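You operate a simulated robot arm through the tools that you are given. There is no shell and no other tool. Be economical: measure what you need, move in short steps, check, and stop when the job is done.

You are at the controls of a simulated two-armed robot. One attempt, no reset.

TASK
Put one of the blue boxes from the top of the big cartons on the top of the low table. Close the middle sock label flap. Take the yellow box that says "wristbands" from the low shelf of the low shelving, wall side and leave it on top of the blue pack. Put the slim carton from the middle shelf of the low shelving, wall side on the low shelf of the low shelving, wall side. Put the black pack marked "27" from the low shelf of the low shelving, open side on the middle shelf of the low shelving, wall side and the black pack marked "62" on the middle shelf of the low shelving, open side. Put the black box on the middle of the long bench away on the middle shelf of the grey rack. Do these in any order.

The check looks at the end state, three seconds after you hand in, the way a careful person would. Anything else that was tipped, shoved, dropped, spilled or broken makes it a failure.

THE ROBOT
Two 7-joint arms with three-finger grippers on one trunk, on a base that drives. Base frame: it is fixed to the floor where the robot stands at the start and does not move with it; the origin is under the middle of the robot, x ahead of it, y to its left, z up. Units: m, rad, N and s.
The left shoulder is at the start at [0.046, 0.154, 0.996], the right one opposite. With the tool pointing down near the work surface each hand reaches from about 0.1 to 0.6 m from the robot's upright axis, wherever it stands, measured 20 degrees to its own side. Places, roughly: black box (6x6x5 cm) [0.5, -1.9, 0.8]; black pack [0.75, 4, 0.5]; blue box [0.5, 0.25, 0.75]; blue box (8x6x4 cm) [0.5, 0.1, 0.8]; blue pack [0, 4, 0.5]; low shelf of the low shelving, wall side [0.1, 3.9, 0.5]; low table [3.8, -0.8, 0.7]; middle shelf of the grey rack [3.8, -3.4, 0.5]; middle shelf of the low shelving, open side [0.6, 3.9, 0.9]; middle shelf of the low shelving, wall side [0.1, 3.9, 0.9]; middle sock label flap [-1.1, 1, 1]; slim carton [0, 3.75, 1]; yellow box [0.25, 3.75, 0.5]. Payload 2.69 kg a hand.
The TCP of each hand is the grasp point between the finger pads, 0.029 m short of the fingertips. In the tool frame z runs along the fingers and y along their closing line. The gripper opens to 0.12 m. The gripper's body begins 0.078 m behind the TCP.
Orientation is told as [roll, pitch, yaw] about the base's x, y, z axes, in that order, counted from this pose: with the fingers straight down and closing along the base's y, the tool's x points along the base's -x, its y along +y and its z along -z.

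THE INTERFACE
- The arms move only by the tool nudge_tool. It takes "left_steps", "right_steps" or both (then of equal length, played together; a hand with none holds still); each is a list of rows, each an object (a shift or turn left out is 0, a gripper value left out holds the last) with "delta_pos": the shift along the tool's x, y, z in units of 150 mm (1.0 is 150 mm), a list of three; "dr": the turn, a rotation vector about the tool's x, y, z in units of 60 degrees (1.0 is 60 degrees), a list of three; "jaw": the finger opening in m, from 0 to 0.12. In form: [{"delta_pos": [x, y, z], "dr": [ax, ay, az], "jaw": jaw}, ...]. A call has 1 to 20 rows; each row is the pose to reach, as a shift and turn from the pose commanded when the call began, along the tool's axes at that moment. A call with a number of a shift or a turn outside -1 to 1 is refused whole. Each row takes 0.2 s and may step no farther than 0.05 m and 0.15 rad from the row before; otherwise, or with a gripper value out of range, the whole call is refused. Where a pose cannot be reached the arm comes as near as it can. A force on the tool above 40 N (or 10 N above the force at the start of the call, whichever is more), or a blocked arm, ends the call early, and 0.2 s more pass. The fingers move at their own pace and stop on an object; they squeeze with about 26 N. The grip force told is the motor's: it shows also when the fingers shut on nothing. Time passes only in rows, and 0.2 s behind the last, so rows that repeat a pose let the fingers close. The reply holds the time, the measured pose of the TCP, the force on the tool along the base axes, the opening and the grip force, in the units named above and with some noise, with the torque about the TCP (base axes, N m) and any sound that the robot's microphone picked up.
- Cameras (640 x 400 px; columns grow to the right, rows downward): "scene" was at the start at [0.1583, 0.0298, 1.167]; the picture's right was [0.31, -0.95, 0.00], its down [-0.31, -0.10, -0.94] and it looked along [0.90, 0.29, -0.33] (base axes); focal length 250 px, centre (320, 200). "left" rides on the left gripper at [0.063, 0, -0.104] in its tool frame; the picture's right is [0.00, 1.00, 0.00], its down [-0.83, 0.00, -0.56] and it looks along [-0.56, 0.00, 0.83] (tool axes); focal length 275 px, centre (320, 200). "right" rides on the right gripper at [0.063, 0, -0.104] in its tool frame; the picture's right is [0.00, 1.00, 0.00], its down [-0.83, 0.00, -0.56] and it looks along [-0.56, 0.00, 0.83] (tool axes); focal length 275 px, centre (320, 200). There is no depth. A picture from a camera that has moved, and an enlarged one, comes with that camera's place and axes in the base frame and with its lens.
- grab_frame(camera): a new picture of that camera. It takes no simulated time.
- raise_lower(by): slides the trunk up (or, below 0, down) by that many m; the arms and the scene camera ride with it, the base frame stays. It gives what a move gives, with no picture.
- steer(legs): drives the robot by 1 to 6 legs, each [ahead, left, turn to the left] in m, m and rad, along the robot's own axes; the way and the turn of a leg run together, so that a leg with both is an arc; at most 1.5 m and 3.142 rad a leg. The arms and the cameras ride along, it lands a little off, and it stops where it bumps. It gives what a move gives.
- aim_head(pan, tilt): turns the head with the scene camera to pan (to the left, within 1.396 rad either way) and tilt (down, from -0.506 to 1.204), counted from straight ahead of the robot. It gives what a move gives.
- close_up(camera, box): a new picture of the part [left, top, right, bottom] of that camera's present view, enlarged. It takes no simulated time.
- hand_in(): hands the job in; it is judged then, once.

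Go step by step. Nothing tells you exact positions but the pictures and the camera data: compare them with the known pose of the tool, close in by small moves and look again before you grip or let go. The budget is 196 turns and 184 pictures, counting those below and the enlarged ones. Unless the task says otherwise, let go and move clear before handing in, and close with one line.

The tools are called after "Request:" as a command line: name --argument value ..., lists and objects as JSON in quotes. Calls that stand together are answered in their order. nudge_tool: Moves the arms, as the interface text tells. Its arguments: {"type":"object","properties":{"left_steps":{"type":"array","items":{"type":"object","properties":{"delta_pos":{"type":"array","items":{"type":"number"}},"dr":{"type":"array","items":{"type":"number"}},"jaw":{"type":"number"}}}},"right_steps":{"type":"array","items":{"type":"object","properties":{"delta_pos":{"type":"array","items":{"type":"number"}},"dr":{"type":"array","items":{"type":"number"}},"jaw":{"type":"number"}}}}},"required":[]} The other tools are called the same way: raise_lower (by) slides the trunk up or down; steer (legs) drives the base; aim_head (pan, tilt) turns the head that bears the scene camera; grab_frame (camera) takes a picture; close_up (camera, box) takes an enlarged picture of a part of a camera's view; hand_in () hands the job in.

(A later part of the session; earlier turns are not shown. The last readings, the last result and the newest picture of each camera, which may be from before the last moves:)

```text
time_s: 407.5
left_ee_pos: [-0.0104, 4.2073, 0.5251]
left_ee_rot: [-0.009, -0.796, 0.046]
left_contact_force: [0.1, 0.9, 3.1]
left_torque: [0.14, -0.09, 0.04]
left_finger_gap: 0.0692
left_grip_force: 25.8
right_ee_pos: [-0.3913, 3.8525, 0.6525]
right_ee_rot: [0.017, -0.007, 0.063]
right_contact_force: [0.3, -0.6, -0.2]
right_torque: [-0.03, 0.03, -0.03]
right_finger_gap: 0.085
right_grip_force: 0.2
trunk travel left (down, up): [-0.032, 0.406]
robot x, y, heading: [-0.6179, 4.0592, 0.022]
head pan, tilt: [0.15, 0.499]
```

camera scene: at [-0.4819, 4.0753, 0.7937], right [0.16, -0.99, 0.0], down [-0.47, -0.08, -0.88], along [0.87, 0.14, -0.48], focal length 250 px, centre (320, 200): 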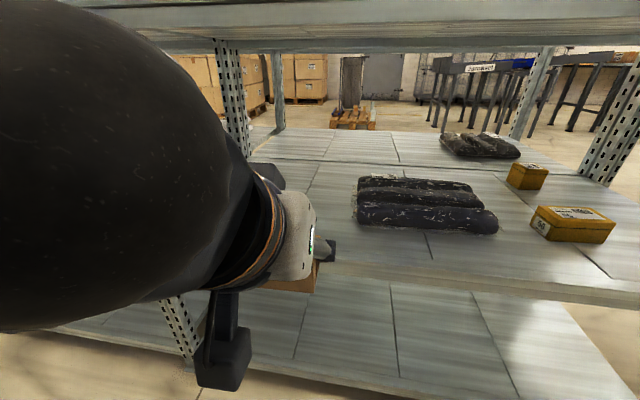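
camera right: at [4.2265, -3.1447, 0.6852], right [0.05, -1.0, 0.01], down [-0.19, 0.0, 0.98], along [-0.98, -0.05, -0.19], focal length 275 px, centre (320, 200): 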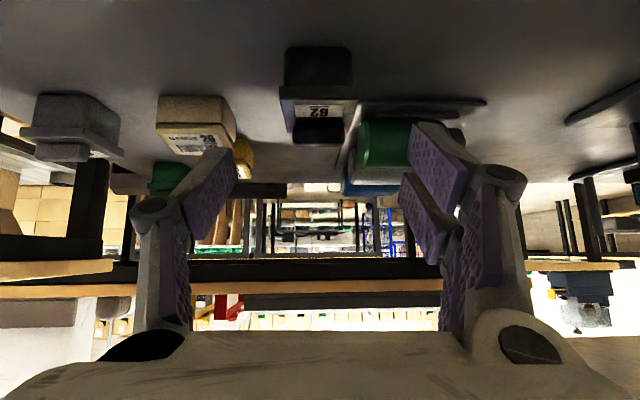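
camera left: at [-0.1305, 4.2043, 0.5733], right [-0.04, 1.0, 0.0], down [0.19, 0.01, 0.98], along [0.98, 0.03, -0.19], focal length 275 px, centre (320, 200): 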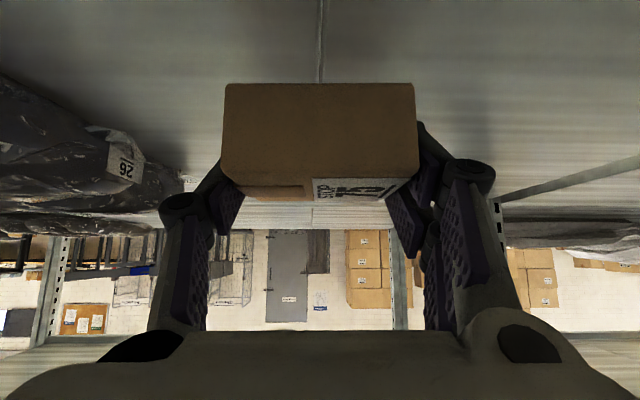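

Request:
nudge_tool --left_steps '[{"delta_pos": [0.005, 0, 0.005], "jaw": 0.088}, {"delta_pos": [0.005, 0, 0.005], "jaw": 0.088}, {"delta_pos": [0.005, 0, -0.25], "jaw": 0.088}, {"delta_pos": [0.005, 0, -0.55], "jaw": 0.088}, {"delta_pos": [0.005, 0, -0.85], "jaw": 0.088}, {"delta_pos": [0.1, 0, -1.0], "jaw": 0.088}]'

Request:
grab_frame --camera "left"

```text
time_s: 408.9
left_ee_pos: [-0.1284, 4.2048, 0.6184]
left_ee_rot: [-0.007, -0.79, 0.045]
left_contact_force: [-1.0, 1.0, -0.5]
left_torque: [0.02, 0.02, 0.03]
left_finger_gap: 0.0881
left_grip_force: 0.2
right_ee_pos: [-0.3913, 3.8531, 0.6521]
right_ee_rot: [0.015, -0.007, 0.063]
right_contact_force: [-0.2, -0.2, -0.7]
right_torque: [-0.03, -0.01, 0.0]
right_finger_gap: 0.0851
right_grip_force: 0.0
trunk travel left (down, up): [-0.032, 0.406]
robot x, y, heading: [-0.6191, 4.0647, 0.016]
head pan, tilt: [0.15, 0.499]
```

```text
61 pictures are left
camera left: at [-0.248, 4.1997, 0.6486], right [-0.04, 1.0, 0.0], down [0.19, 0.01, 0.98], along [0.98, 0.03, -0.19], focal length 275 px, centre (320, 200)
```

left: 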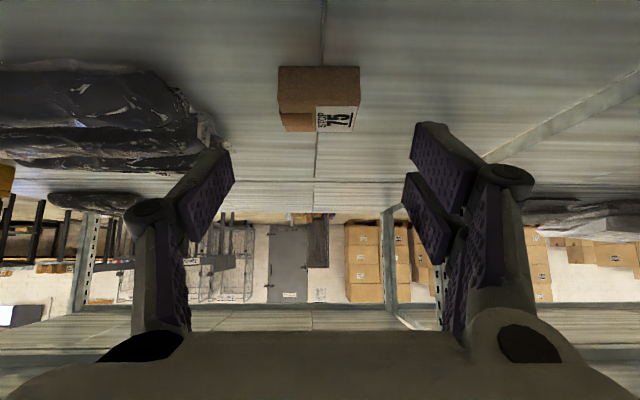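

The slim carton is on the low shelf. Now strafe right and go for the wristbands box with the left hand.

Request:
steer --legs '[[-0.03, -0.38, 0]]'

Request:
nudge_tool --left_steps '[{"delta_pos": [0.0, -0.3, 0.0], "jaw": 0.118}, {"delta_pos": [0.0, -0.6, 0.0], "jaw": 0.118}, {"delta_pos": [0.0, -0.9, 0.0], "jaw": 0.118}, {"delta_pos": [0.0, -1.0, 0.0], "jaw": 0.118}, {"delta_pos": [0.0, -1.0, 0.0], "jaw": 0.118}]'

Request:
grab_frame --camera "left"

```text
time_s: 412.4
left_ee_pos: [-0.1508, 3.82, 0.6189]
left_ee_rot: [-0.008, -0.792, 0.047]
left_contact_force: [0.6, -0.2, 0.4]
left_torque: [0.01, 0.01, 0.01]
left_finger_gap: 0.0881
left_grip_force: 0.0
right_ee_pos: [-0.4128, 3.4684, 0.6516]
right_ee_rot: [0.015, -0.007, 0.066]
right_contact_force: [-0.6, -0.5, 0.4]
right_torque: [-0.03, 0.0, -0.02]
right_finger_gap: 0.0848
right_grip_force: 0.1
trunk travel left (down, up): [-0.032, 0.406]
robot x, y, heading: [-0.639, 3.6707, 0.019]
head pan, tilt: [0.15, 0.499]
```

```text
time_s: 413.6
left_ee_pos: [-0.1452, 3.6703, 0.619]
left_ee_rot: [-0.009, -0.792, 0.047]
left_contact_force: [1.2, -0.2, -0.3]
left_torque: [0.01, 0.01, 0.0]
left_finger_gap: 0.1181
left_grip_force: 0.0
right_ee_pos: [-0.4136, 3.467, 0.652]
right_ee_rot: [0.015, -0.006, 0.066]
right_contact_force: [0.0, 0.8, 0.3]
right_torque: [0.02, 0.02, 0.0]
right_finger_gap: 0.0852
right_grip_force: 0.1
trunk travel left (down, up): [-0.032, 0.406]
robot x, y, heading: [-0.6419, 3.674, 0.02]
head pan, tilt: [0.15, 0.499]
```

```text
60 pictures are left
camera left: at [-0.265, 3.6657, 0.6491], right [-0.04, 1.0, 0.0], down [0.19, 0.01, 0.98], along [0.98, 0.04, -0.19], focal length 275 px, centre (320, 200)
```

left: 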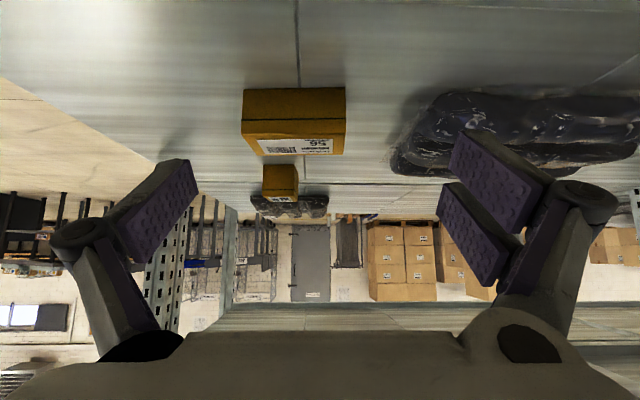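

The box is ~10 cm wide, 5.6 deep, 4.7 high, centred near [0.006, 3.650]. Aligning precisely before straddling it (opening 11.8 cm).

Request:
nudge_tool --left_steps '[{"delta_pos": [-0.12, -0.09, 0.2], "jaw": 0.12}, {"delta_pos": [-0.23, -0.18, 0.45], "jaw": 0.12}, {"delta_pos": [-0.23, -0.18, 0.55], "jaw": 0.12}, {"delta_pos": [-0.23, -0.18, 0.55], "jaw": 0.12}]'

Request:
grab_frame --camera "left"

```text
time_s: 414.6
left_ee_pos: [-0.0613, 3.6464, 0.5857]
left_ee_rot: [-0.007, -0.794, 0.048]
left_contact_force: [0.6, 0.2, 0.7]
left_torque: [0.0, 0.03, 0.0]
left_finger_gap: 0.12
left_grip_force: 0.1
right_ee_pos: [-0.4134, 3.4668, 0.6502]
right_ee_rot: [0.016, -0.007, 0.066]
right_contact_force: [-0.2, 0.6, -0.1]
right_torque: [0.0, 0.01, 0.0]
right_finger_gap: 0.085
right_grip_force: 0.2
trunk travel left (down, up): [-0.032, 0.406]
robot x, y, heading: [-0.6409, 3.6701, 0.021]
head pan, tilt: [0.15, 0.499]
```

```text
59 pictures are left
camera left: at [-0.1802, 3.6415, 0.6154], right [-0.04, 1.0, 0.0], down [0.19, 0.01, 0.98], along [0.98, 0.04, -0.19], focal length 275 px, centre (320, 200)
```

left: 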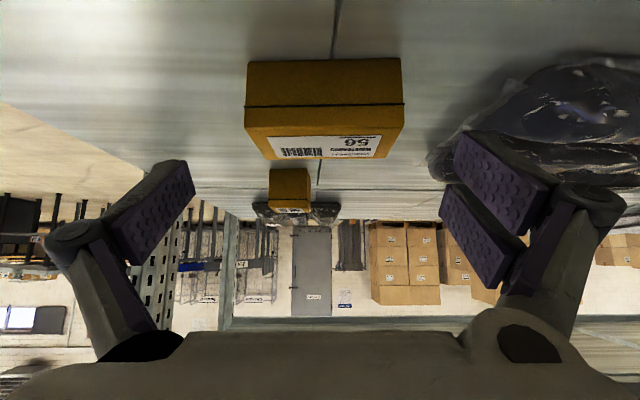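

Request:
nudge_tool --left_steps '[{"delta_pos": [0, 0.01, 0.2], "jaw": 0.12}, {"delta_pos": [0, 0.01, 0.4], "jaw": 0.12}, {"delta_pos": [0, 0.01, 0.6], "jaw": 0.12}, {"delta_pos": [0, 0.01, 0.6], "jaw": 0.12}]'

Request:
grab_frame --camera "left"

```text
time_s: 415.6
left_ee_pos: [0.0036, 3.6503, 0.523]
left_ee_rot: [-0.009, -0.794, 0.048]
left_contact_force: [-0.1, 0.0, 0.5]
left_torque: [-0.01, 0.04, -0.01]
left_finger_gap: 0.12
left_grip_force: 0.0
right_ee_pos: [-0.4146, 3.4666, 0.6504]
right_ee_rot: [0.015, -0.007, 0.067]
right_contact_force: [0.5, -0.1, -1.1]
right_torque: [-0.01, -0.01, 0.0]
right_finger_gap: 0.0851
right_grip_force: 0.1
trunk travel left (down, up): [-0.032, 0.406]
robot x, y, heading: [-0.6437, 3.6747, 0.023]
head pan, tilt: [0.15, 0.499]
```

```text
58 pictures are left
camera left: at [-0.1159, 3.6451, 0.5525], right [-0.04, 1.0, 0.0], down [0.19, 0.01, 0.98], along [0.98, 0.04, -0.19], focal length 275 px, centre (320, 200)
```

left: 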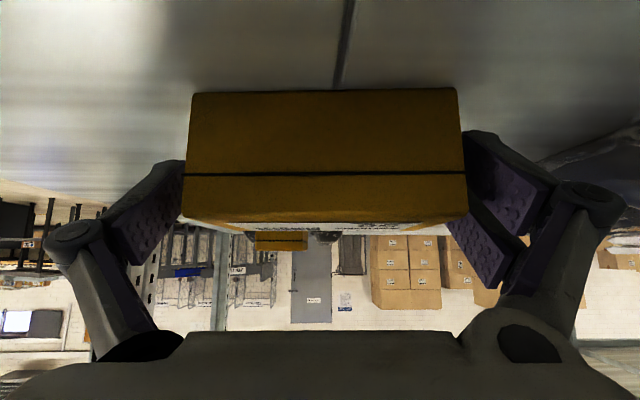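

Straddled cleanly. Closing and lifting ~7 cm.

Request:
nudge_tool --left_steps '[{"jaw": 0.05}, {"jaw": 0.05}, {"jaw": 0.05}, {"delta_pos": [-0.08, 0, -0.08], "jaw": 0.05}, {"delta_pos": [-0.2, 0, -0.2], "jaw": 0.05}, {"delta_pos": [-0.36, 0, -0.36], "jaw": 0.05}, {"delta_pos": [-0.36, 0, -0.36], "jaw": 0.05}]'

Request:
aim_head --pan 0.2 --tilt 0.4

Request:
grab_frame --camera "scene"

Request:
grab_frame --camera "left"

```text
time_s: 417.2
left_ee_pos: [0.0047, 3.6505, 0.6012]
left_ee_rot: [-0.008, -0.793, 0.047]
left_contact_force: [-0.1, -0.3, 0.1]
left_torque: [0.0, 0.02, 0.0]
left_finger_gap: 0.0993
left_grip_force: 25.7
right_ee_pos: [-0.4124, 3.4669, 0.6524]
right_ee_rot: [0.016, -0.008, 0.065]
right_contact_force: [0.1, -0.2, -0.8]
right_torque: [0.0, -0.01, 0.01]
right_finger_gap: 0.0851
right_grip_force: 0.1
trunk travel left (down, up): [-0.032, 0.406]
robot x, y, heading: [-0.6387, 3.6746, 0.014]
head pan, tilt: [0.15, 0.499]
```

```text
time_s: 417.9
left_ee_pos: [0.0048, 3.6509, 0.5999]
left_ee_rot: [-0.009, -0.794, 0.046]
left_contact_force: [0.3, -0.9, -0.2]
left_torque: [-0.04, 0.02, -0.02]
left_finger_gap: 0.0994
left_grip_force: 26.1
right_ee_pos: [-0.4131, 3.4673, 0.651]
right_ee_rot: [0.017, -0.008, 0.066]
right_contact_force: [0.1, 0.0, -0.8]
right_torque: [-0.04, -0.01, -0.01]
right_finger_gap: 0.0849
right_grip_force: 0.1
trunk travel left (down, up): [-0.032, 0.406]
robot x, y, heading: [-0.644, 3.6781, 0.015]
head pan, tilt: [0.201, 0.4]
```

```text
57 pictures are left
camera scene: at [-0.3721, 3.6978, 0.8028], right [0.22, -0.98, 0.0], down [-0.38, -0.08, -0.92], along [0.9, 0.2, -0.39], focal length 250 px, centre (320, 200)
```

scene: 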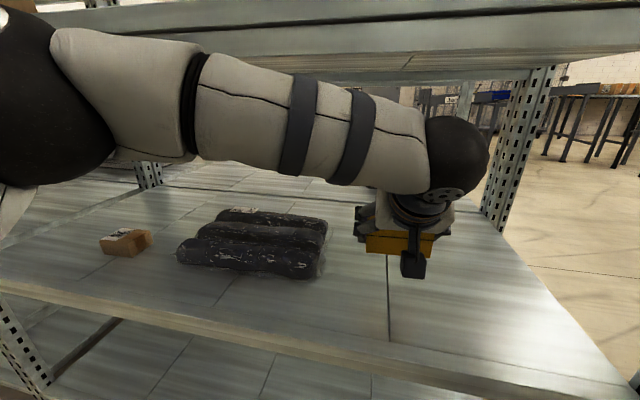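

```text
56 pictures are left
camera left: at [-0.1162, 3.6462, 0.6296], right [-0.04, 1.0, 0.0], down [0.19, 0.01, 0.98], along [0.98, 0.04, -0.19], focal length 275 px, centre (320, 200)
```

left: 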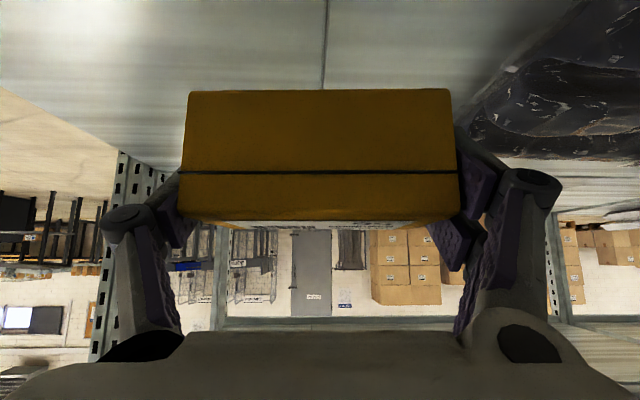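

Holding the wristbands box. Raise slightly and strafe left so it's above the blue pack (centre ≈[0.05, 3.92]).

Request:
nudge_tool --left_steps '[{"delta_pos": [-0.12, 0, -0.12]}, {"delta_pos": [-0.22, 0, -0.22]}, {"delta_pos": [-0.22, 0, -0.22]}]'

Request:
steer --legs '[[0, 0.265, 0]]'

Request:
grab_frame --camera "left"

Request:
aim_head --pan -0.1 --tilt 0.45

Request:
grab_frame --camera "scene"

```text
time_s: 418.7
left_ee_pos: [0.002, 3.6508, 0.6465]
left_ee_rot: [-0.009, -0.792, 0.049]
left_contact_force: [-0.8, 0.0, -0.5]
left_torque: [0.0, -0.02, 0.0]
left_finger_gap: 0.0995
left_grip_force: 26.1
right_ee_pos: [-0.4124, 3.4677, 0.6515]
right_ee_rot: [0.017, -0.007, 0.068]
right_contact_force: [-0.1, 0.4, -0.4]
right_torque: [-0.01, -0.01, 0.01]
right_finger_gap: 0.0851
right_grip_force: 0.1
trunk travel left (down, up): [-0.032, 0.406]
robot x, y, heading: [-0.6428, 3.6726, 0.019]
head pan, tilt: [0.201, 0.4]
```

```text
time_s: 421.3
left_ee_pos: [-0.001, 3.917, 0.6473]
left_ee_rot: [-0.008, -0.793, 0.044]
left_contact_force: [-0.3, -0.6, -0.6]
left_torque: [0.0, -0.05, -0.01]
left_finger_gap: 0.0994
left_grip_force: 26.0
right_ee_pos: [-0.4197, 3.736, 0.6512]
right_ee_rot: [0.016, -0.007, 0.062]
right_contact_force: [-1.0, 0.7, -0.9]
right_torque: [-0.02, -0.01, 0.01]
right_finger_gap: 0.0849
right_grip_force: 0.1
trunk travel left (down, up): [-0.032, 0.406]
robot x, y, heading: [-0.6456, 3.9438, 0.012]
head pan, tilt: [0.201, 0.4]
```

```text
55 pictures are left
camera left: at [-0.1214, 3.913, 0.6758], right [-0.03, 1.0, 0.0], down [0.19, 0.01, 0.98], along [0.98, 0.03, -0.19], focal length 275 px, centre (320, 200)
```

left: 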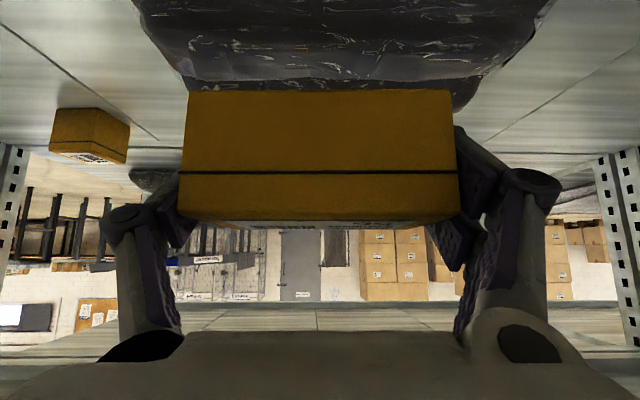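

```text
time_s: 422.1
left_ee_pos: [-0.0024, 3.918, 0.6474]
left_ee_rot: [-0.008, -0.792, 0.044]
left_contact_force: [0.0, 0.4, -0.9]
left_torque: [0.0, -0.03, 0.04]
left_finger_gap: 0.0996
left_grip_force: 26.1
right_ee_pos: [-0.419, 3.7361, 0.6521]
right_ee_rot: [0.015, -0.007, 0.064]
right_contact_force: [0.4, 0.0, -0.1]
right_torque: [-0.02, 0.0, 0.0]
right_finger_gap: 0.0852
right_grip_force: 0.2
trunk travel left (down, up): [-0.032, 0.406]
robot x, y, heading: [-0.6494, 3.9403, 0.013]
head pan, tilt: [-0.099, 0.45]
```

```text
54 pictures are left
camera scene: at [-0.3756, 3.9386, 0.7982], right [-0.08, -1.0, 0.0], down [-0.43, 0.04, -0.9], along [0.9, -0.07, -0.44], focal length 250 px, centre (320, 200)
```

scene: 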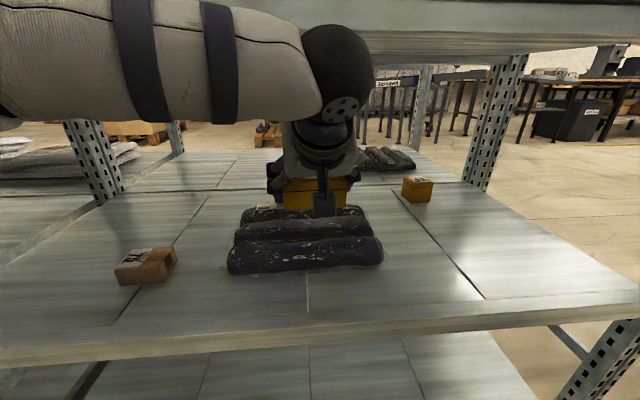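

Request:
close_up --camera "scene" --box '[215, 170, 395, 285]'

```text
3.48 times, centred on (305, 228) of scene
camera zoom: at [-0.3756, 3.9386, 0.7982], right [-0.08, -1.0, 0.0], down [-0.43, 0.04, -0.9], along [0.9, -0.07, -0.44], focal length 869 px, centre (372, 104)
```

zoom: 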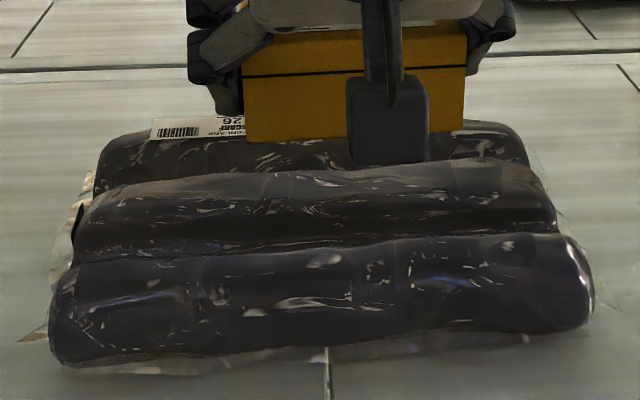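

The mid ridge (crest x≈0.053) looks flat enough and central. Moving the box over it and lowering until it touches.

Request:
nudge_tool --left_steps '[{"delta_pos": [-0.12, 0.05, 0.1]}, {"delta_pos": [-0.2, 0.1, 0.26]}, {"delta_pos": [-0.12, 0.1, 0.37]}, {"delta_pos": [-0.03, 0.1, 0.46]}, {"delta_pos": [0.03, 0.1, 0.52]}, {"delta_pos": [0.03, 0.1, 0.52]}]'

Request:
nudge_tool --left_steps '[{"delta_pos": [0.02, 0, 0.02]}, {"delta_pos": [0.04, 0, 0.04]}, {"delta_pos": [0.055, 0, 0.055]}, {"delta_pos": [0.055, 0, 0.055]}]'

Request:
close_up --camera "scene" --box '[215, 150, 395, 285]'

```text
time_s: 423.5
left_ee_pos: [0.0511, 3.935, 0.5872]
left_ee_rot: [-0.009, -0.791, 0.045]
left_contact_force: [-1.0, 1.1, 0.1]
left_torque: [-0.01, 0.01, -0.02]
left_finger_gap: 0.0994
left_grip_force: 25.9
right_ee_pos: [-0.4193, 3.7357, 0.652]
right_ee_rot: [0.015, -0.006, 0.063]
right_contact_force: [-0.5, 0.7, 0.7]
right_torque: [-0.03, -0.02, 0.0]
right_finger_gap: 0.0852
right_grip_force: 0.0
trunk travel left (down, up): [-0.032, 0.406]
robot x, y, heading: [-0.6425, 3.9433, 0.016]
head pan, tilt: [-0.099, 0.45]
```

```text
time_s: 424.5
left_ee_pos: [0.0511, 3.9354, 0.5765]
left_ee_rot: [-0.008, -0.792, 0.043]
left_contact_force: [-0.2, 0.5, -0.8]
left_torque: [-0.02, -0.01, 0.01]
left_finger_gap: 0.0994
left_grip_force: 26.0
right_ee_pos: [-0.4189, 3.735, 0.6518]
right_ee_rot: [0.016, -0.006, 0.064]
right_contact_force: [-0.4, -0.4, -0.1]
right_torque: [-0.01, -0.02, -0.01]
right_finger_gap: 0.085
right_grip_force: 0.2
trunk travel left (down, up): [-0.032, 0.406]
robot x, y, heading: [-0.6439, 3.9446, 0.018]
head pan, tilt: [-0.099, 0.45]
```

```text
2.96 times, centred on (305, 218) of scene
camera zoom: at [-0.3756, 3.9386, 0.7982], right [-0.08, -1.0, 0.0], down [-0.43, 0.04, -0.9], along [0.9, -0.08, -0.44], focal length 741 px, centre (364, 148)
```

zoom: 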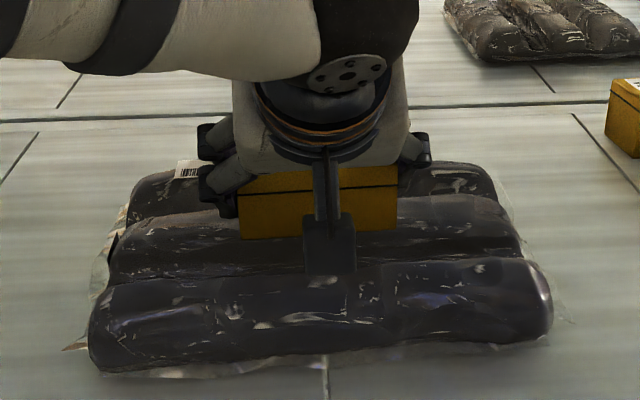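

Request:
nudge_tool --left_steps '[{"delta_pos": [0.015, 0, 0.015]}, {"delta_pos": [0.03, 0, 0.03]}, {"delta_pos": [0.045, 0, 0.045]}, {"delta_pos": [0.06, 0, 0.06]}, {"delta_pos": [0.06, 0, 0.06]}]'

Request:
grab_frame --camera "left"

```text
time_s: 425.7
left_ee_pos: [0.0512, 3.934, 0.5675]
left_ee_rot: [-0.01, -0.8, 0.045]
left_contact_force: [2.2, -1.5, 23.5]
left_torque: [-0.2, -0.45, 0.18]
left_finger_gap: 0.1002
left_grip_force: 26.2
right_ee_pos: [-0.419, 3.7365, 0.651]
right_ee_rot: [0.016, -0.009, 0.063]
right_contact_force: [0.3, -0.1, -0.3]
right_torque: [0.0, -0.04, -0.02]
right_finger_gap: 0.085
right_grip_force: 0.1
trunk travel left (down, up): [-0.032, 0.406]
robot x, y, heading: [-0.6473, 3.9417, 0.018]
head pan, tilt: [-0.099, 0.45]
```

```text
51 pictures are left
camera left: at [-0.0691, 3.9294, 0.5963], right [-0.03, 1.0, 0.0], down [0.18, 0.01, 0.98], along [0.98, 0.03, -0.18], focal length 275 px, centre (320, 200)
```

left: 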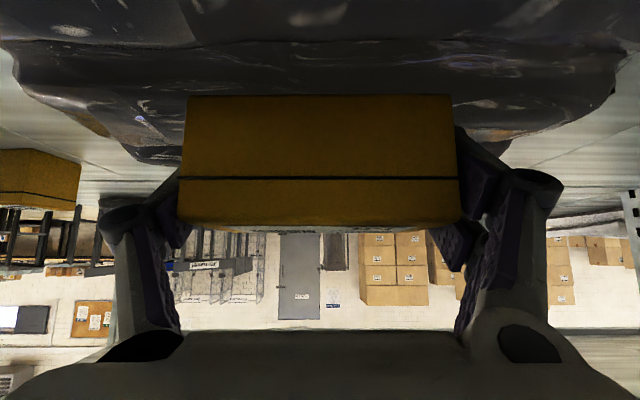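

Touching. Ease, open and withdraw carefully.

Request:
nudge_tool --left_steps '[{"delta_pos": [-0.012, 0, -0.012]}, {"delta_pos": [-0.012, 0, -0.012], "jaw": 0.12}, {"delta_pos": [-0.012, 0, -0.012], "jaw": 0.12}, {"delta_pos": [-0.012, 0, -0.2], "jaw": 0.12}, {"delta_pos": [-0.012, 0, -0.5], "jaw": 0.12}, {"delta_pos": [-0.012, 0, -0.8], "jaw": 0.12}, {"delta_pos": [-0.012, 0, -1.0], "jaw": 0.12}]'

Request:
grab_frame --camera "left"

Request:
close_up --camera "scene" --box '[215, 150, 395, 285]'

```text
time_s: 427.3
left_ee_pos: [-0.0556, 3.9295, 0.6694]
left_ee_rot: [-0.01, -0.794, 0.047]
left_contact_force: [-1.2, 0.2, 0.3]
left_torque: [0.0, 0.02, 0.02]
left_finger_gap: 0.1198
left_grip_force: 0.0
right_ee_pos: [-0.4191, 3.7358, 0.652]
right_ee_rot: [0.015, -0.007, 0.063]
right_contact_force: [-0.2, 0.0, 0.8]
right_torque: [-0.01, -0.01, 0.0]
right_finger_gap: 0.0849
right_grip_force: 0.0
trunk travel left (down, up): [-0.032, 0.406]
robot x, y, heading: [-0.6463, 3.9406, 0.011]
head pan, tilt: [-0.099, 0.45]
```

```text
50 pictures are left
camera left: at [-0.1748, 3.9255, 0.6987], right [-0.04, 1.0, 0.0], down [0.19, 0.01, 0.98], along [0.98, 0.03, -0.19], focal length 275 px, centre (320, 200)
```

left: 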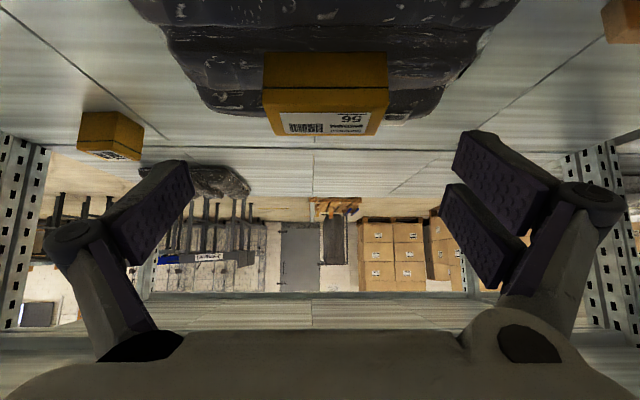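

```text
2.96 times, centred on (305, 218) of scene
camera zoom: at [-0.3757, 3.9386, 0.7982], right [-0.08, -1.0, 0.0], down [-0.43, 0.04, -0.9], along [0.9, -0.08, -0.44], focal length 741 px, centre (364, 148)
```

zoom: 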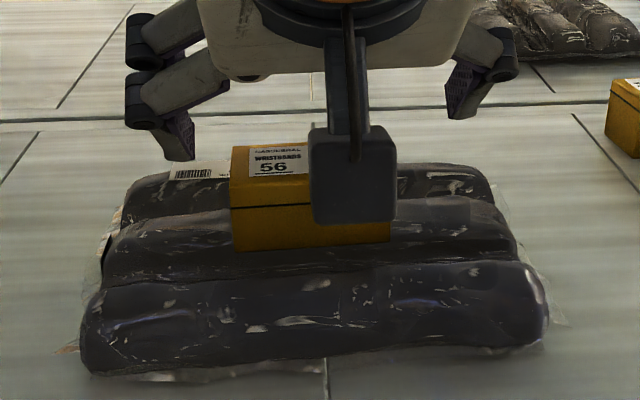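

The wristbands box sits on the blue pack. Now retrieve pack 27: back away (clear of the fallen pack), go south, and face it from the open end.

Request:
steer --legs '[[-0.2, 0, 0], [0, -0.75, 0], [0, -0.7, 0], [0.42, 0, 0], [0, 0, 1.55]]'

Request:
aim_head --pan 0.0 --tilt 0.75

Request:
grab_frame --camera "scene"

```text
time_s: 446.2
left_ee_pos: [-0.3927, 3.0912, 0.6679]
left_ee_rot: [-0.007, -0.795, 1.645]
left_contact_force: [-0.2, 0.1, -0.2]
left_torque: [-0.02, -0.01, -0.01]
left_finger_gap: 0.1198
left_grip_force: 0.1
right_ee_pos: [-0.1871, 2.7342, 0.6512]
right_ee_rot: [0.016, -0.008, 1.665]
right_contact_force: [-0.1, -0.5, 0.4]
right_torque: [0.03, -0.03, -0.02]
right_finger_gap: 0.0852
right_grip_force: 0.0
trunk travel left (down, up): [-0.032, 0.406]
robot x, y, heading: [-0.3896, 2.5011, 1.619]
head pan, tilt: [-0.099, 0.45]
```

```text
time_s: 447.0
left_ee_pos: [-0.3926, 3.0909, 0.67]
left_ee_rot: [-0.01, -0.794, 1.645]
left_contact_force: [0.1, 0.9, 0.6]
left_torque: [0.0, 0.01, 0.0]
left_finger_gap: 0.12
left_grip_force: 0.0
right_ee_pos: [-0.1876, 2.7337, 0.6515]
right_ee_rot: [0.015, -0.008, 1.666]
right_contact_force: [0.2, 0.2, -0.3]
right_torque: [-0.03, -0.01, 0.02]
right_finger_gap: 0.0851
right_grip_force: 0.0
trunk travel left (down, up): [-0.032, 0.406]
robot x, y, heading: [-0.3862, 2.5005, 1.623]
head pan, tilt: [0.0, 0.75]
```

```text
48 pictures are left
camera scene: at [-0.3991, 2.7622, 0.7718], right [1.0, 0.05, 0.0], down [0.03, -0.68, -0.73], along [-0.03, 0.73, -0.68], focal length 250 px, centre (320, 200)
```

scene: 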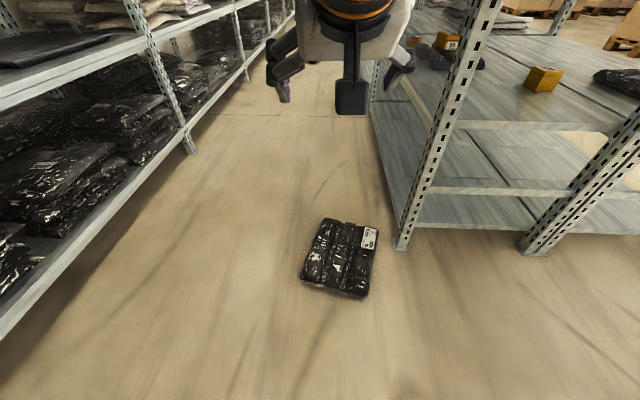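

Request:
close_up --camera "scene" --box '[280, 205, 400, 310]'

```text
3.81 times, centred on (340, 258) of scene
camera zoom: at [-0.3991, 2.7622, 0.7718], right [1.0, 0.05, 0.0], down [0.03, -0.68, -0.73], along [-0.03, 0.73, -0.68], focal length 952 px, centre (244, -19)
```

zoom: 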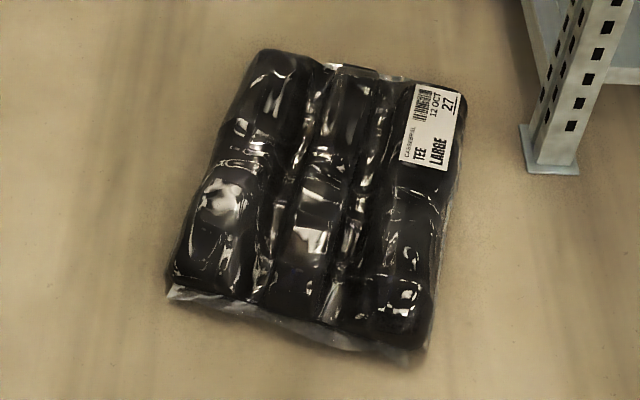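

Pack 27 lies face-up, mid ridge heading ≈75°, centre ≈[−0.348, 3.276]. Turning to align and moving closer, then lowering the left hand.

Request:
steer --legs '[[0, 0, -0.31], [0.26, 0, 0]]'

Request:
raise_lower --by -0.03

Request:
nudge_tool --left_steps '[{"delta_pos": [0.2, 0, 0.1], "jaw": 0.075}, {"delta_pos": [0.4, 0, 0.2], "jaw": 0.075}, {"delta_pos": [0.6, 0, 0.3], "jaw": 0.075}, {"delta_pos": [0.8, 0, 0.4], "jaw": 0.075}, {"delta_pos": [1.0, 0, 0.55], "jaw": 0.075}, {"delta_pos": [1.0, 0, 0.8], "jaw": 0.075}, {"delta_pos": [1.0, 0, 1.0], "jaw": 0.075}]'

Request:
grab_frame --camera "left"

```text
time_s: 449.9
left_ee_pos: [-0.1392, 3.3157, 0.6679]
left_ee_rot: [-0.008, -0.793, 1.33]
left_contact_force: [0.6, -1.1, -0.3]
left_torque: [0.04, -0.01, 0.0]
left_finger_gap: 0.1202
left_grip_force: 0.1
right_ee_pos: [-0.0557, 2.9108, 0.6512]
right_ee_rot: [0.015, -0.007, 1.35]
right_contact_force: [-0.2, -0.5, -0.5]
right_torque: [0.0, -0.02, -0.03]
right_finger_gap: 0.0851
right_grip_force: 0.1
trunk travel left (down, up): [-0.032, 0.406]
robot x, y, heading: [-0.3158, 2.7511, 1.304]
head pan, tilt: [0.0, 0.75]
```

```text
time_s: 450.6
left_ee_pos: [-0.1381, 3.315, 0.6386]
left_ee_rot: [-0.006, -0.793, 1.331]
left_contact_force: [-0.1, -0.2, 0.3]
left_torque: [0.02, 0.0, 0.0]
left_finger_gap: 0.1199
left_grip_force: 0.0
right_ee_pos: [-0.0546, 2.9119, 0.6215]
right_ee_rot: [0.014, -0.006, 1.349]
right_contact_force: [-0.7, 0.0, 0.5]
right_torque: [0.0, 0.02, 0.0]
right_finger_gap: 0.0848
right_grip_force: 0.0
trunk travel left (down, up): [-0.002, 0.436]
robot x, y, heading: [-0.3189, 2.7475, 1.304]
head pan, tilt: [0.0, 0.75]
```

```text
time_s: 452.2
left_ee_pos: [-0.1379, 3.3155, 0.4278]
left_ee_rot: [-0.008, -0.794, 1.33]
left_contact_force: [-0.2, 0.7, -0.5]
left_torque: [-0.01, 0.04, 0.0]
left_finger_gap: 0.0749
left_grip_force: 0.1
right_ee_pos: [-0.0552, 2.9118, 0.6226]
right_ee_rot: [0.016, -0.007, 1.35]
right_contact_force: [-0.4, -0.3, -0.3]
right_torque: [-0.01, 0.04, 0.03]
right_finger_gap: 0.0849
right_grip_force: 0.1
trunk travel left (down, up): [-0.002, 0.436]
robot x, y, heading: [-0.3204, 2.7518, 1.302]
head pan, tilt: [0.0, 0.75]
```

```text
46 pictures are left
camera left: at [-0.1694, 3.2013, 0.4558], right [-0.97, 0.25, 0.0], down [0.04, 0.18, 0.98], along [0.24, 0.95, -0.19], focal length 275 px, centre (320, 200)
```

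left: 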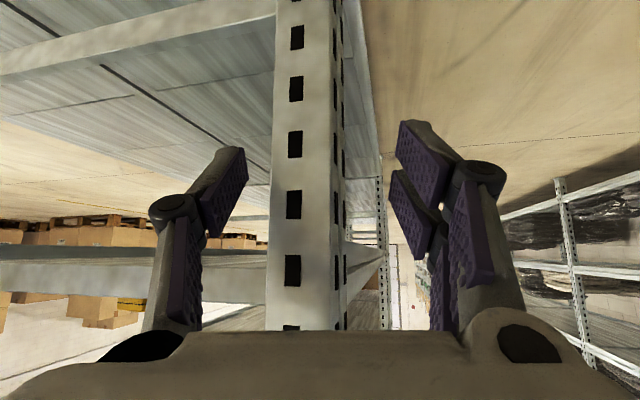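

The hand is right beside the corner post; I shift it left (away), then sidestep the base left.

Request:
nudge_tool --left_steps '[{"delta_pos": [0.1, 0.2, -0.1]}, {"delta_pos": [0.15, 0.45, -0.15]}, {"delta_pos": [0.15, 0.7, -0.15]}, {"delta_pos": [0.15, 0.7, -0.15]}]'

Request:
steer --legs '[[0, 0.1, 0]]'

Request:
grab_frame --camera "left"

```text
time_s: 453.2
left_ee_pos: [-0.247, 3.3108, 0.4245]
left_ee_rot: [-0.008, -0.794, 1.328]
left_contact_force: [-0.6, 0.2, -0.5]
left_torque: [0.02, 0.0, 0.01]
left_finger_gap: 0.0751
left_grip_force: 0.1
right_ee_pos: [-0.0551, 2.9124, 0.6213]
right_ee_rot: [0.014, -0.007, 1.348]
right_contact_force: [0.0, -0.2, 0.1]
right_torque: [-0.01, -0.04, 0.01]
right_finger_gap: 0.0849
right_grip_force: 0.2
trunk travel left (down, up): [-0.002, 0.436]
robot x, y, heading: [-0.3213, 2.7516, 1.299]
head pan, tilt: [0.0, 0.75]
```

```text
time_s: 454.6
left_ee_pos: [-0.3437, 3.3385, 0.4249]
left_ee_rot: [-0.009, -0.796, 1.329]
left_contact_force: [0.3, 0.2, 0.0]
left_torque: [-0.01, 0.03, -0.02]
left_finger_gap: 0.0751
left_grip_force: 0.1
right_ee_pos: [-0.1531, 2.9384, 0.6219]
right_ee_rot: [0.015, -0.007, 1.349]
right_contact_force: [0.2, 0.3, 0.4]
right_torque: [-0.02, -0.01, -0.03]
right_finger_gap: 0.0849
right_grip_force: 0.1
trunk travel left (down, up): [-0.002, 0.436]
robot x, y, heading: [-0.4122, 2.776, 1.298]
head pan, tilt: [0.0, 0.75]
```

```text
45 pictures are left
camera left: at [-0.3744, 3.2227, 0.4537], right [-0.97, 0.25, 0.0], down [0.04, 0.18, 0.98], along [0.24, 0.95, -0.19], focal length 275 px, centre (320, 200)
```

left: 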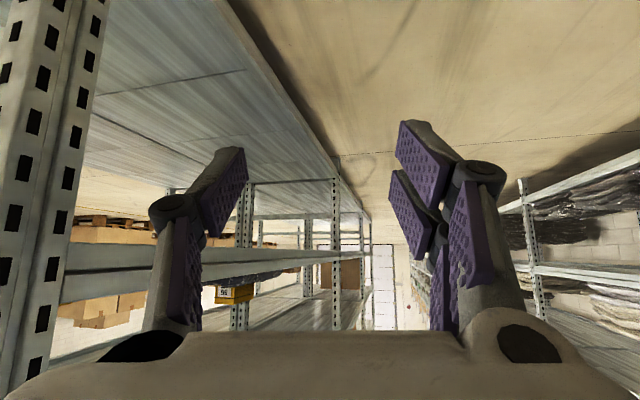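

Request:
steer --legs '[[-0.14, 0, 0]]'

Request:
nudge_tool --left_steps '[{"delta_pos": [0.2, 0, 0.2]}, {"delta_pos": [0.4, 0, 0.4]}, {"delta_pos": [0.6, 0, 0.6]}, {"delta_pos": [0.8, 0, 0.8]}, {"delta_pos": [0.8, 0, 0.8]}]'

Request:
grab_frame --camera "left"

```text
time_s: 456.0
left_ee_pos: [-0.3808, 3.2024, 0.4235]
left_ee_rot: [-0.008, -0.794, 1.33]
left_contact_force: [0.4, -1.5, 1.0]
left_torque: [-0.03, 0.0, -0.02]
left_finger_gap: 0.075
left_grip_force: 0.0
right_ee_pos: [-0.1896, 2.8039, 0.6208]
right_ee_rot: [0.014, -0.008, 1.349]
right_contact_force: [-0.1, -0.3, -0.3]
right_torque: [-0.03, 0.01, 0.01]
right_finger_gap: 0.0852
right_grip_force: 0.1
trunk travel left (down, up): [-0.002, 0.436]
robot x, y, heading: [-0.4507, 2.6434, 1.3]
head pan, tilt: [0.0, 0.75]
```

```text
time_s: 457.2
left_ee_pos: [-0.3788, 3.2054, 0.2533]
left_ee_rot: [-0.009, -0.794, 1.33]
left_contact_force: [-0.5, -0.5, -0.2]
left_torque: [0.02, 0.04, 0.04]
left_finger_gap: 0.0749
left_grip_force: 0.0
right_ee_pos: [-0.1877, 2.8044, 0.6225]
right_ee_rot: [0.016, -0.007, 1.35]
right_contact_force: [0.6, -0.4, 0.0]
right_torque: [0.01, 0.01, -0.01]
right_finger_gap: 0.0851
right_grip_force: 0.1
trunk travel left (down, up): [-0.002, 0.436]
robot x, y, heading: [-0.4562, 2.6434, 1.304]
head pan, tilt: [0.0, 0.75]
```

```text
44 pictures are left
camera left: at [-0.4106, 3.0902, 0.2832], right [-0.97, 0.25, 0.0], down [0.04, 0.18, 0.98], along [0.24, 0.95, -0.19], focal length 275 px, centre (320, 200)
```

left: 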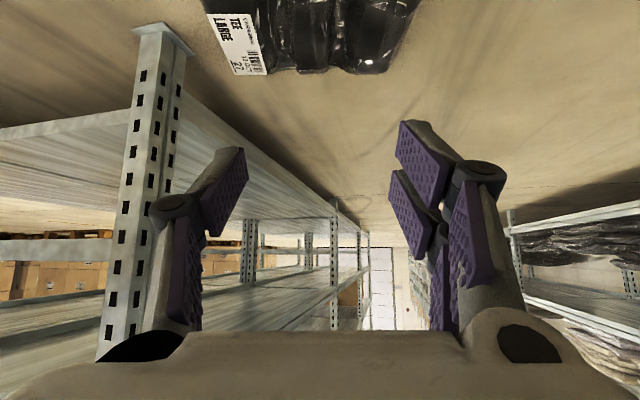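

Reach is fine; the mid ridge is centred. Lowering to the standoff just before the pack.

Request:
nudge_tool --left_steps '[{"delta_pos": [0.16, -0.01, 0.2]}, {"delta_pos": [0.32, -0.03, 0.4]}, {"delta_pos": [0.47, -0.03, 0.57]}, {"delta_pos": [0.47, -0.03, 0.57]}]'

Request:
grab_frame --camera "left"

```text
time_s: 458.2
left_ee_pos: [-0.374, 3.2155, 0.1452]
left_ee_rot: [-0.009, -0.793, 1.329]
left_contact_force: [0.3, -0.8, -0.5]
left_torque: [0.01, -0.02, 0.0]
left_finger_gap: 0.0752
left_grip_force: 0.0
right_ee_pos: [-0.1887, 2.8034, 0.6221]
right_ee_rot: [0.016, -0.008, 1.349]
right_contact_force: [-0.5, 0.0, -0.1]
right_torque: [-0.01, 0.01, 0.0]
right_finger_gap: 0.0848
right_grip_force: 0.1
trunk travel left (down, up): [-0.002, 0.436]
robot x, y, heading: [-0.4517, 2.6428, 1.302]
head pan, tilt: [0.0, 0.75]
```

```text
43 pictures are left
camera left: at [-0.4038, 3.0997, 0.1742], right [-0.97, 0.25, 0.0], down [0.04, 0.18, 0.98], along [0.24, 0.95, -0.19], focal length 275 px, centre (320, 200)
```

left: 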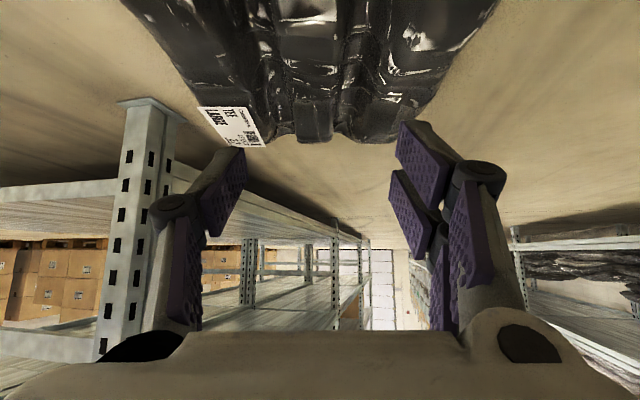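

Request:
nudge_tool --left_steps '[{"delta_pos": [0, -0.02, 0.25]}, {"delta_pos": [0, -0.02, 0.5]}, {"delta_pos": [0, -0.02, 0.72]}, {"delta_pos": [0, -0.02, 0.78]}, {"delta_pos": [0, -0.02, 0.78]}]'

Request:
grab_frame --camera "left"

```text
time_s: 459.4
left_ee_pos: [-0.3582, 3.2896, 0.0753]
left_ee_rot: [-0.008, -0.792, 1.329]
left_contact_force: [0.9, -0.5, -0.1]
left_torque: [-0.01, 0.0, 0.01]
left_finger_gap: 0.075
left_grip_force: 0.0
left hand out of reach, approached as far as the arm can: row 3, 4, 5
right_ee_pos: [-0.1893, 2.8031, 0.6218]
right_ee_rot: [0.015, -0.005, 1.348]
right_contact_force: [0.0, -0.4, -0.1]
right_torque: [0.03, -0.03, 0.02]
right_finger_gap: 0.0852
right_grip_force: 0.1
trunk travel left (down, up): [-0.002, 0.436]
robot x, y, heading: [-0.4508, 2.6418, 1.298]
head pan, tilt: [0.0, 0.75]
```

```text
42 pictures are left
camera left: at [-0.389, 3.1751, 0.1035], right [-0.97, 0.25, 0.0], down [0.04, 0.18, 0.98], along [0.24, 0.95, -0.19], focal length 275 px, centre (320, 200)
```

left: 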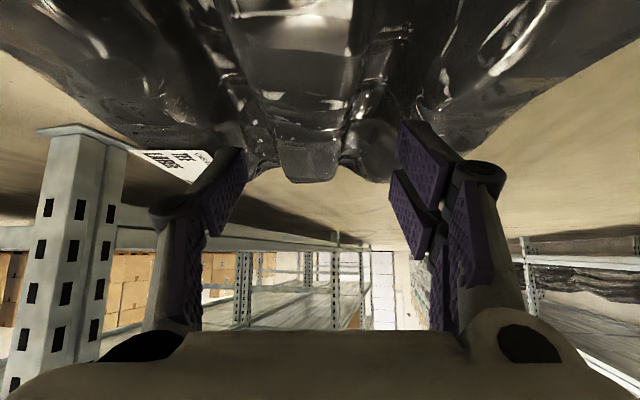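

Reach limit is 2 cm short, so I lift slightly, bring the base 8 cm closer, and come down again.

Request:
nudge_tool --left_steps '[{"delta_pos": [-0.14, -0.03, -0.3]}, {"delta_pos": [-0.14, -0.03, -0.6]}, {"delta_pos": [-0.14, -0.03, -0.7]}]'

Request:
steer --legs '[[0.09, 0, 0.02]]'

Request:
grab_frame --camera "left"

```text
time_s: 460.2
left_ee_pos: [-0.3678, 3.2312, 0.163]
left_ee_rot: [-0.009, -0.796, 1.332]
left_contact_force: [0.7, 0.3, -0.9]
left_torque: [-0.01, -0.01, -0.01]
left_finger_gap: 0.0749
left_grip_force: 0.1
right_ee_pos: [-0.1897, 2.8033, 0.6225]
right_ee_rot: [0.016, -0.007, 1.35]
right_contact_force: [-0.1, -0.3, 0.0]
right_torque: [-0.01, -0.02, -0.02]
right_finger_gap: 0.0851
right_grip_force: 0.0
trunk travel left (down, up): [-0.002, 0.436]
robot x, y, heading: [-0.4486, 2.6417, 1.298]
head pan, tilt: [0.0, 0.75]
```

```text
time_s: 461.3
left_ee_pos: [-0.3556, 3.3209, 0.1624]
left_ee_rot: [-0.009, -0.795, 1.348]
left_contact_force: [-0.2, -1.3, 0.3]
left_torque: [0.0, 0.02, 0.02]
left_finger_gap: 0.0747
left_grip_force: 0.0
right_ee_pos: [-0.1698, 2.8971, 0.621]
right_ee_rot: [0.015, -0.007, 1.369]
right_contact_force: [-0.1, -0.1, 0.3]
right_torque: [-0.03, -0.03, 0.03]
right_finger_gap: 0.0847
right_grip_force: 0.1
trunk travel left (down, up): [-0.002, 0.436]
robot x, y, heading: [-0.4283, 2.728, 1.321]
head pan, tilt: [0.0, 0.75]
```

```text
41 pictures are left
camera left: at [-0.3845, 3.2047, 0.1923], right [-0.97, 0.23, 0.0], down [0.04, 0.18, 0.98], along [0.22, 0.96, -0.19], focal length 275 px, centre (320, 200)
```

left: 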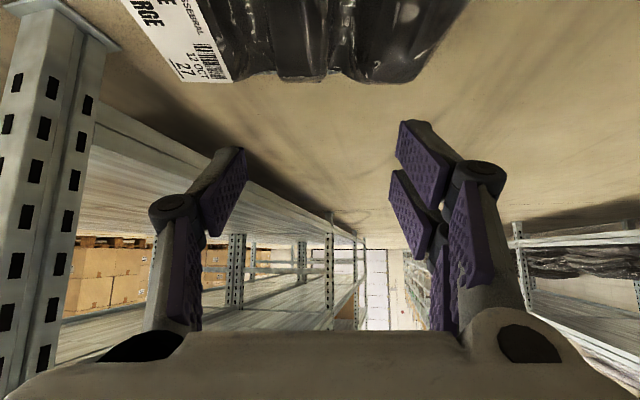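

Request:
nudge_tool --left_steps '[{"delta_pos": [0.2, -0.03, -0.16]}, {"delta_pos": [0.4, -0.05, -0.32]}, {"delta_pos": [0.6, -0.07, -0.41]}, {"delta_pos": [0.6, -0.07, -0.2]}, {"delta_pos": [0.6, -0.07, 0.05]}, {"delta_pos": [0.6, -0.07, 0.25]}, {"delta_pos": [0.6, -0.07, 0.33]}, {"delta_pos": [0.6, -0.07, 0.33]}]'

Request:
grab_frame --camera "left"

```text
time_s: 463.1
left_ee_pos: [-0.3517, 3.2892, 0.0621]
left_ee_rot: [-0.01, -0.793, 1.35]
left_contact_force: [1.4, 0.0, 2.1]
left_torque: [0.0, 0.02, -0.02]
left_finger_gap: 0.0745
left_grip_force: 0.1
right_ee_pos: [-0.1684, 2.8957, 0.6217]
right_ee_rot: [0.016, -0.008, 1.368]
right_contact_force: [0.3, 0.0, 0.1]
right_torque: [-0.02, 0.01, -0.01]
right_finger_gap: 0.0851
right_grip_force: 0.1
trunk travel left (down, up): [-0.002, 0.436]
robot x, y, heading: [-0.4254, 2.7294, 1.323]
head pan, tilt: [0.0, 0.75]
```

```text
40 pictures are left
camera left: at [-0.3811, 3.175, 0.0918], right [-0.97, 0.23, 0.0], down [0.04, 0.18, 0.98], along [0.23, 0.96, -0.19], focal length 275 px, centre (320, 200)
```

left: 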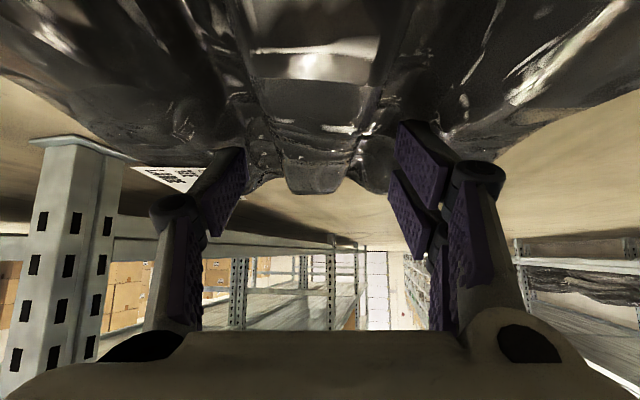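

Request:
nudge_tool --left_steps '[{"delta_pos": [0.0, -0.02, 0.05]}, {"delta_pos": [0.02, -0.02, 0.08]}, {"delta_pos": [0.035, -0.02, 0.095]}, {"delta_pos": [0.035, -0.02, 0.095], "jaw": 0.02}, {"delta_pos": [0.035, -0.02, 0.095], "jaw": 0.02}, {"delta_pos": [0.035, -0.02, 0.095], "jaw": 0.02}]'

Request:
nudge_tool --left_steps '[{"delta_pos": [-0.1, 0, -0.1]}, {"delta_pos": [-0.22, 0, -0.22]}, {"delta_pos": [-0.4, 0, -0.4]}, {"delta_pos": [-0.6, 0, -0.6]}, {"delta_pos": [-0.6, 0, -0.6]}]'

Request:
grab_frame --camera "left"

Request:
grab_frame --camera "scene"

```text
time_s: 464.5
left_ee_pos: [-0.3446, 3.2984, 0.0523]
left_ee_rot: [-0.009, -0.8, 1.347]
left_contact_force: [12.2, 0.9, 27.4]
left_torque: [0.84, 0.26, -0.85]
left_finger_gap: 0.0461
left_grip_force: 26.5
right_ee_pos: [-0.169, 2.8962, 0.6224]
right_ee_rot: [0.014, -0.009, 1.368]
right_contact_force: [0.4, -0.6, -0.3]
right_torque: [0.0, 0.01, 0.01]
right_finger_gap: 0.0851
right_grip_force: 0.0
trunk travel left (down, up): [-0.002, 0.436]
robot x, y, heading: [-0.4259, 2.7331, 1.32]
head pan, tilt: [0.0, 0.75]
```

```text
time_s: 465.7
left_ee_pos: [-0.3478, 3.2973, 0.1766]
left_ee_rot: [-0.009, -0.793, 1.351]
left_contact_force: [-0.5, 0.8, -2.0]
left_torque: [0.0, -0.02, 0.0]
left_finger_gap: 0.0458
left_grip_force: 26.3
right_ee_pos: [-0.1688, 2.8965, 0.6216]
right_ee_rot: [0.016, -0.007, 1.369]
right_contact_force: [0.8, -0.2, 0.2]
right_torque: [0.0, 0.01, 0.0]
right_finger_gap: 0.0848
right_grip_force: 0.2
trunk travel left (down, up): [-0.002, 0.436]
robot x, y, heading: [-0.4275, 2.7302, 1.324]
head pan, tilt: [0.0, 0.75]
```

```text
39 pictures are left
camera left: at [-0.3763, 3.1808, 0.2057], right [-0.97, 0.23, 0.0], down [0.04, 0.18, 0.98], along [0.22, 0.96, -0.19], focal length 275 px, centre (320, 200)
```

left: 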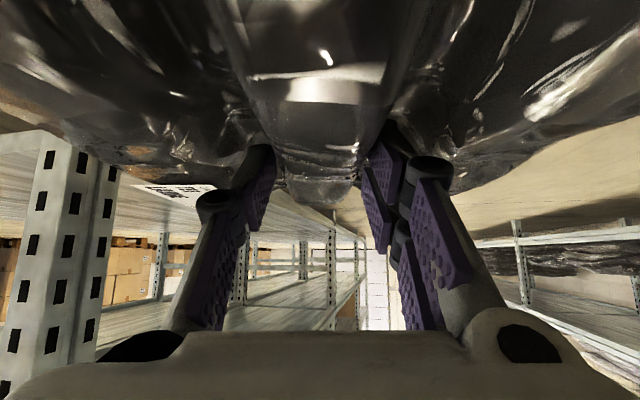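

```text
38 pictures are left
camera scene: at [-0.3621, 2.9905, 0.7509], right [0.97, -0.25, 0.0], down [-0.17, -0.66, -0.73], along [0.18, 0.71, -0.68], focal length 250 px, centre (320, 200)
```

scene: 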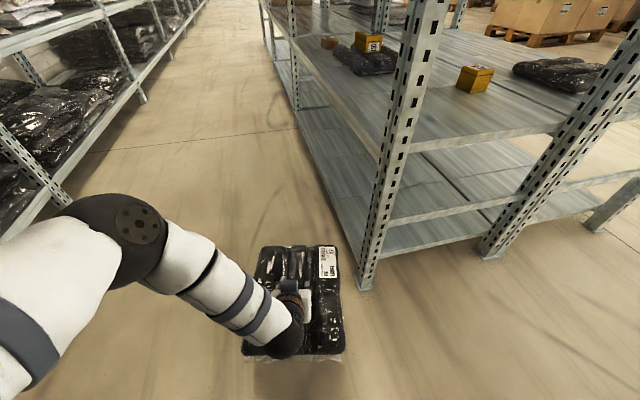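

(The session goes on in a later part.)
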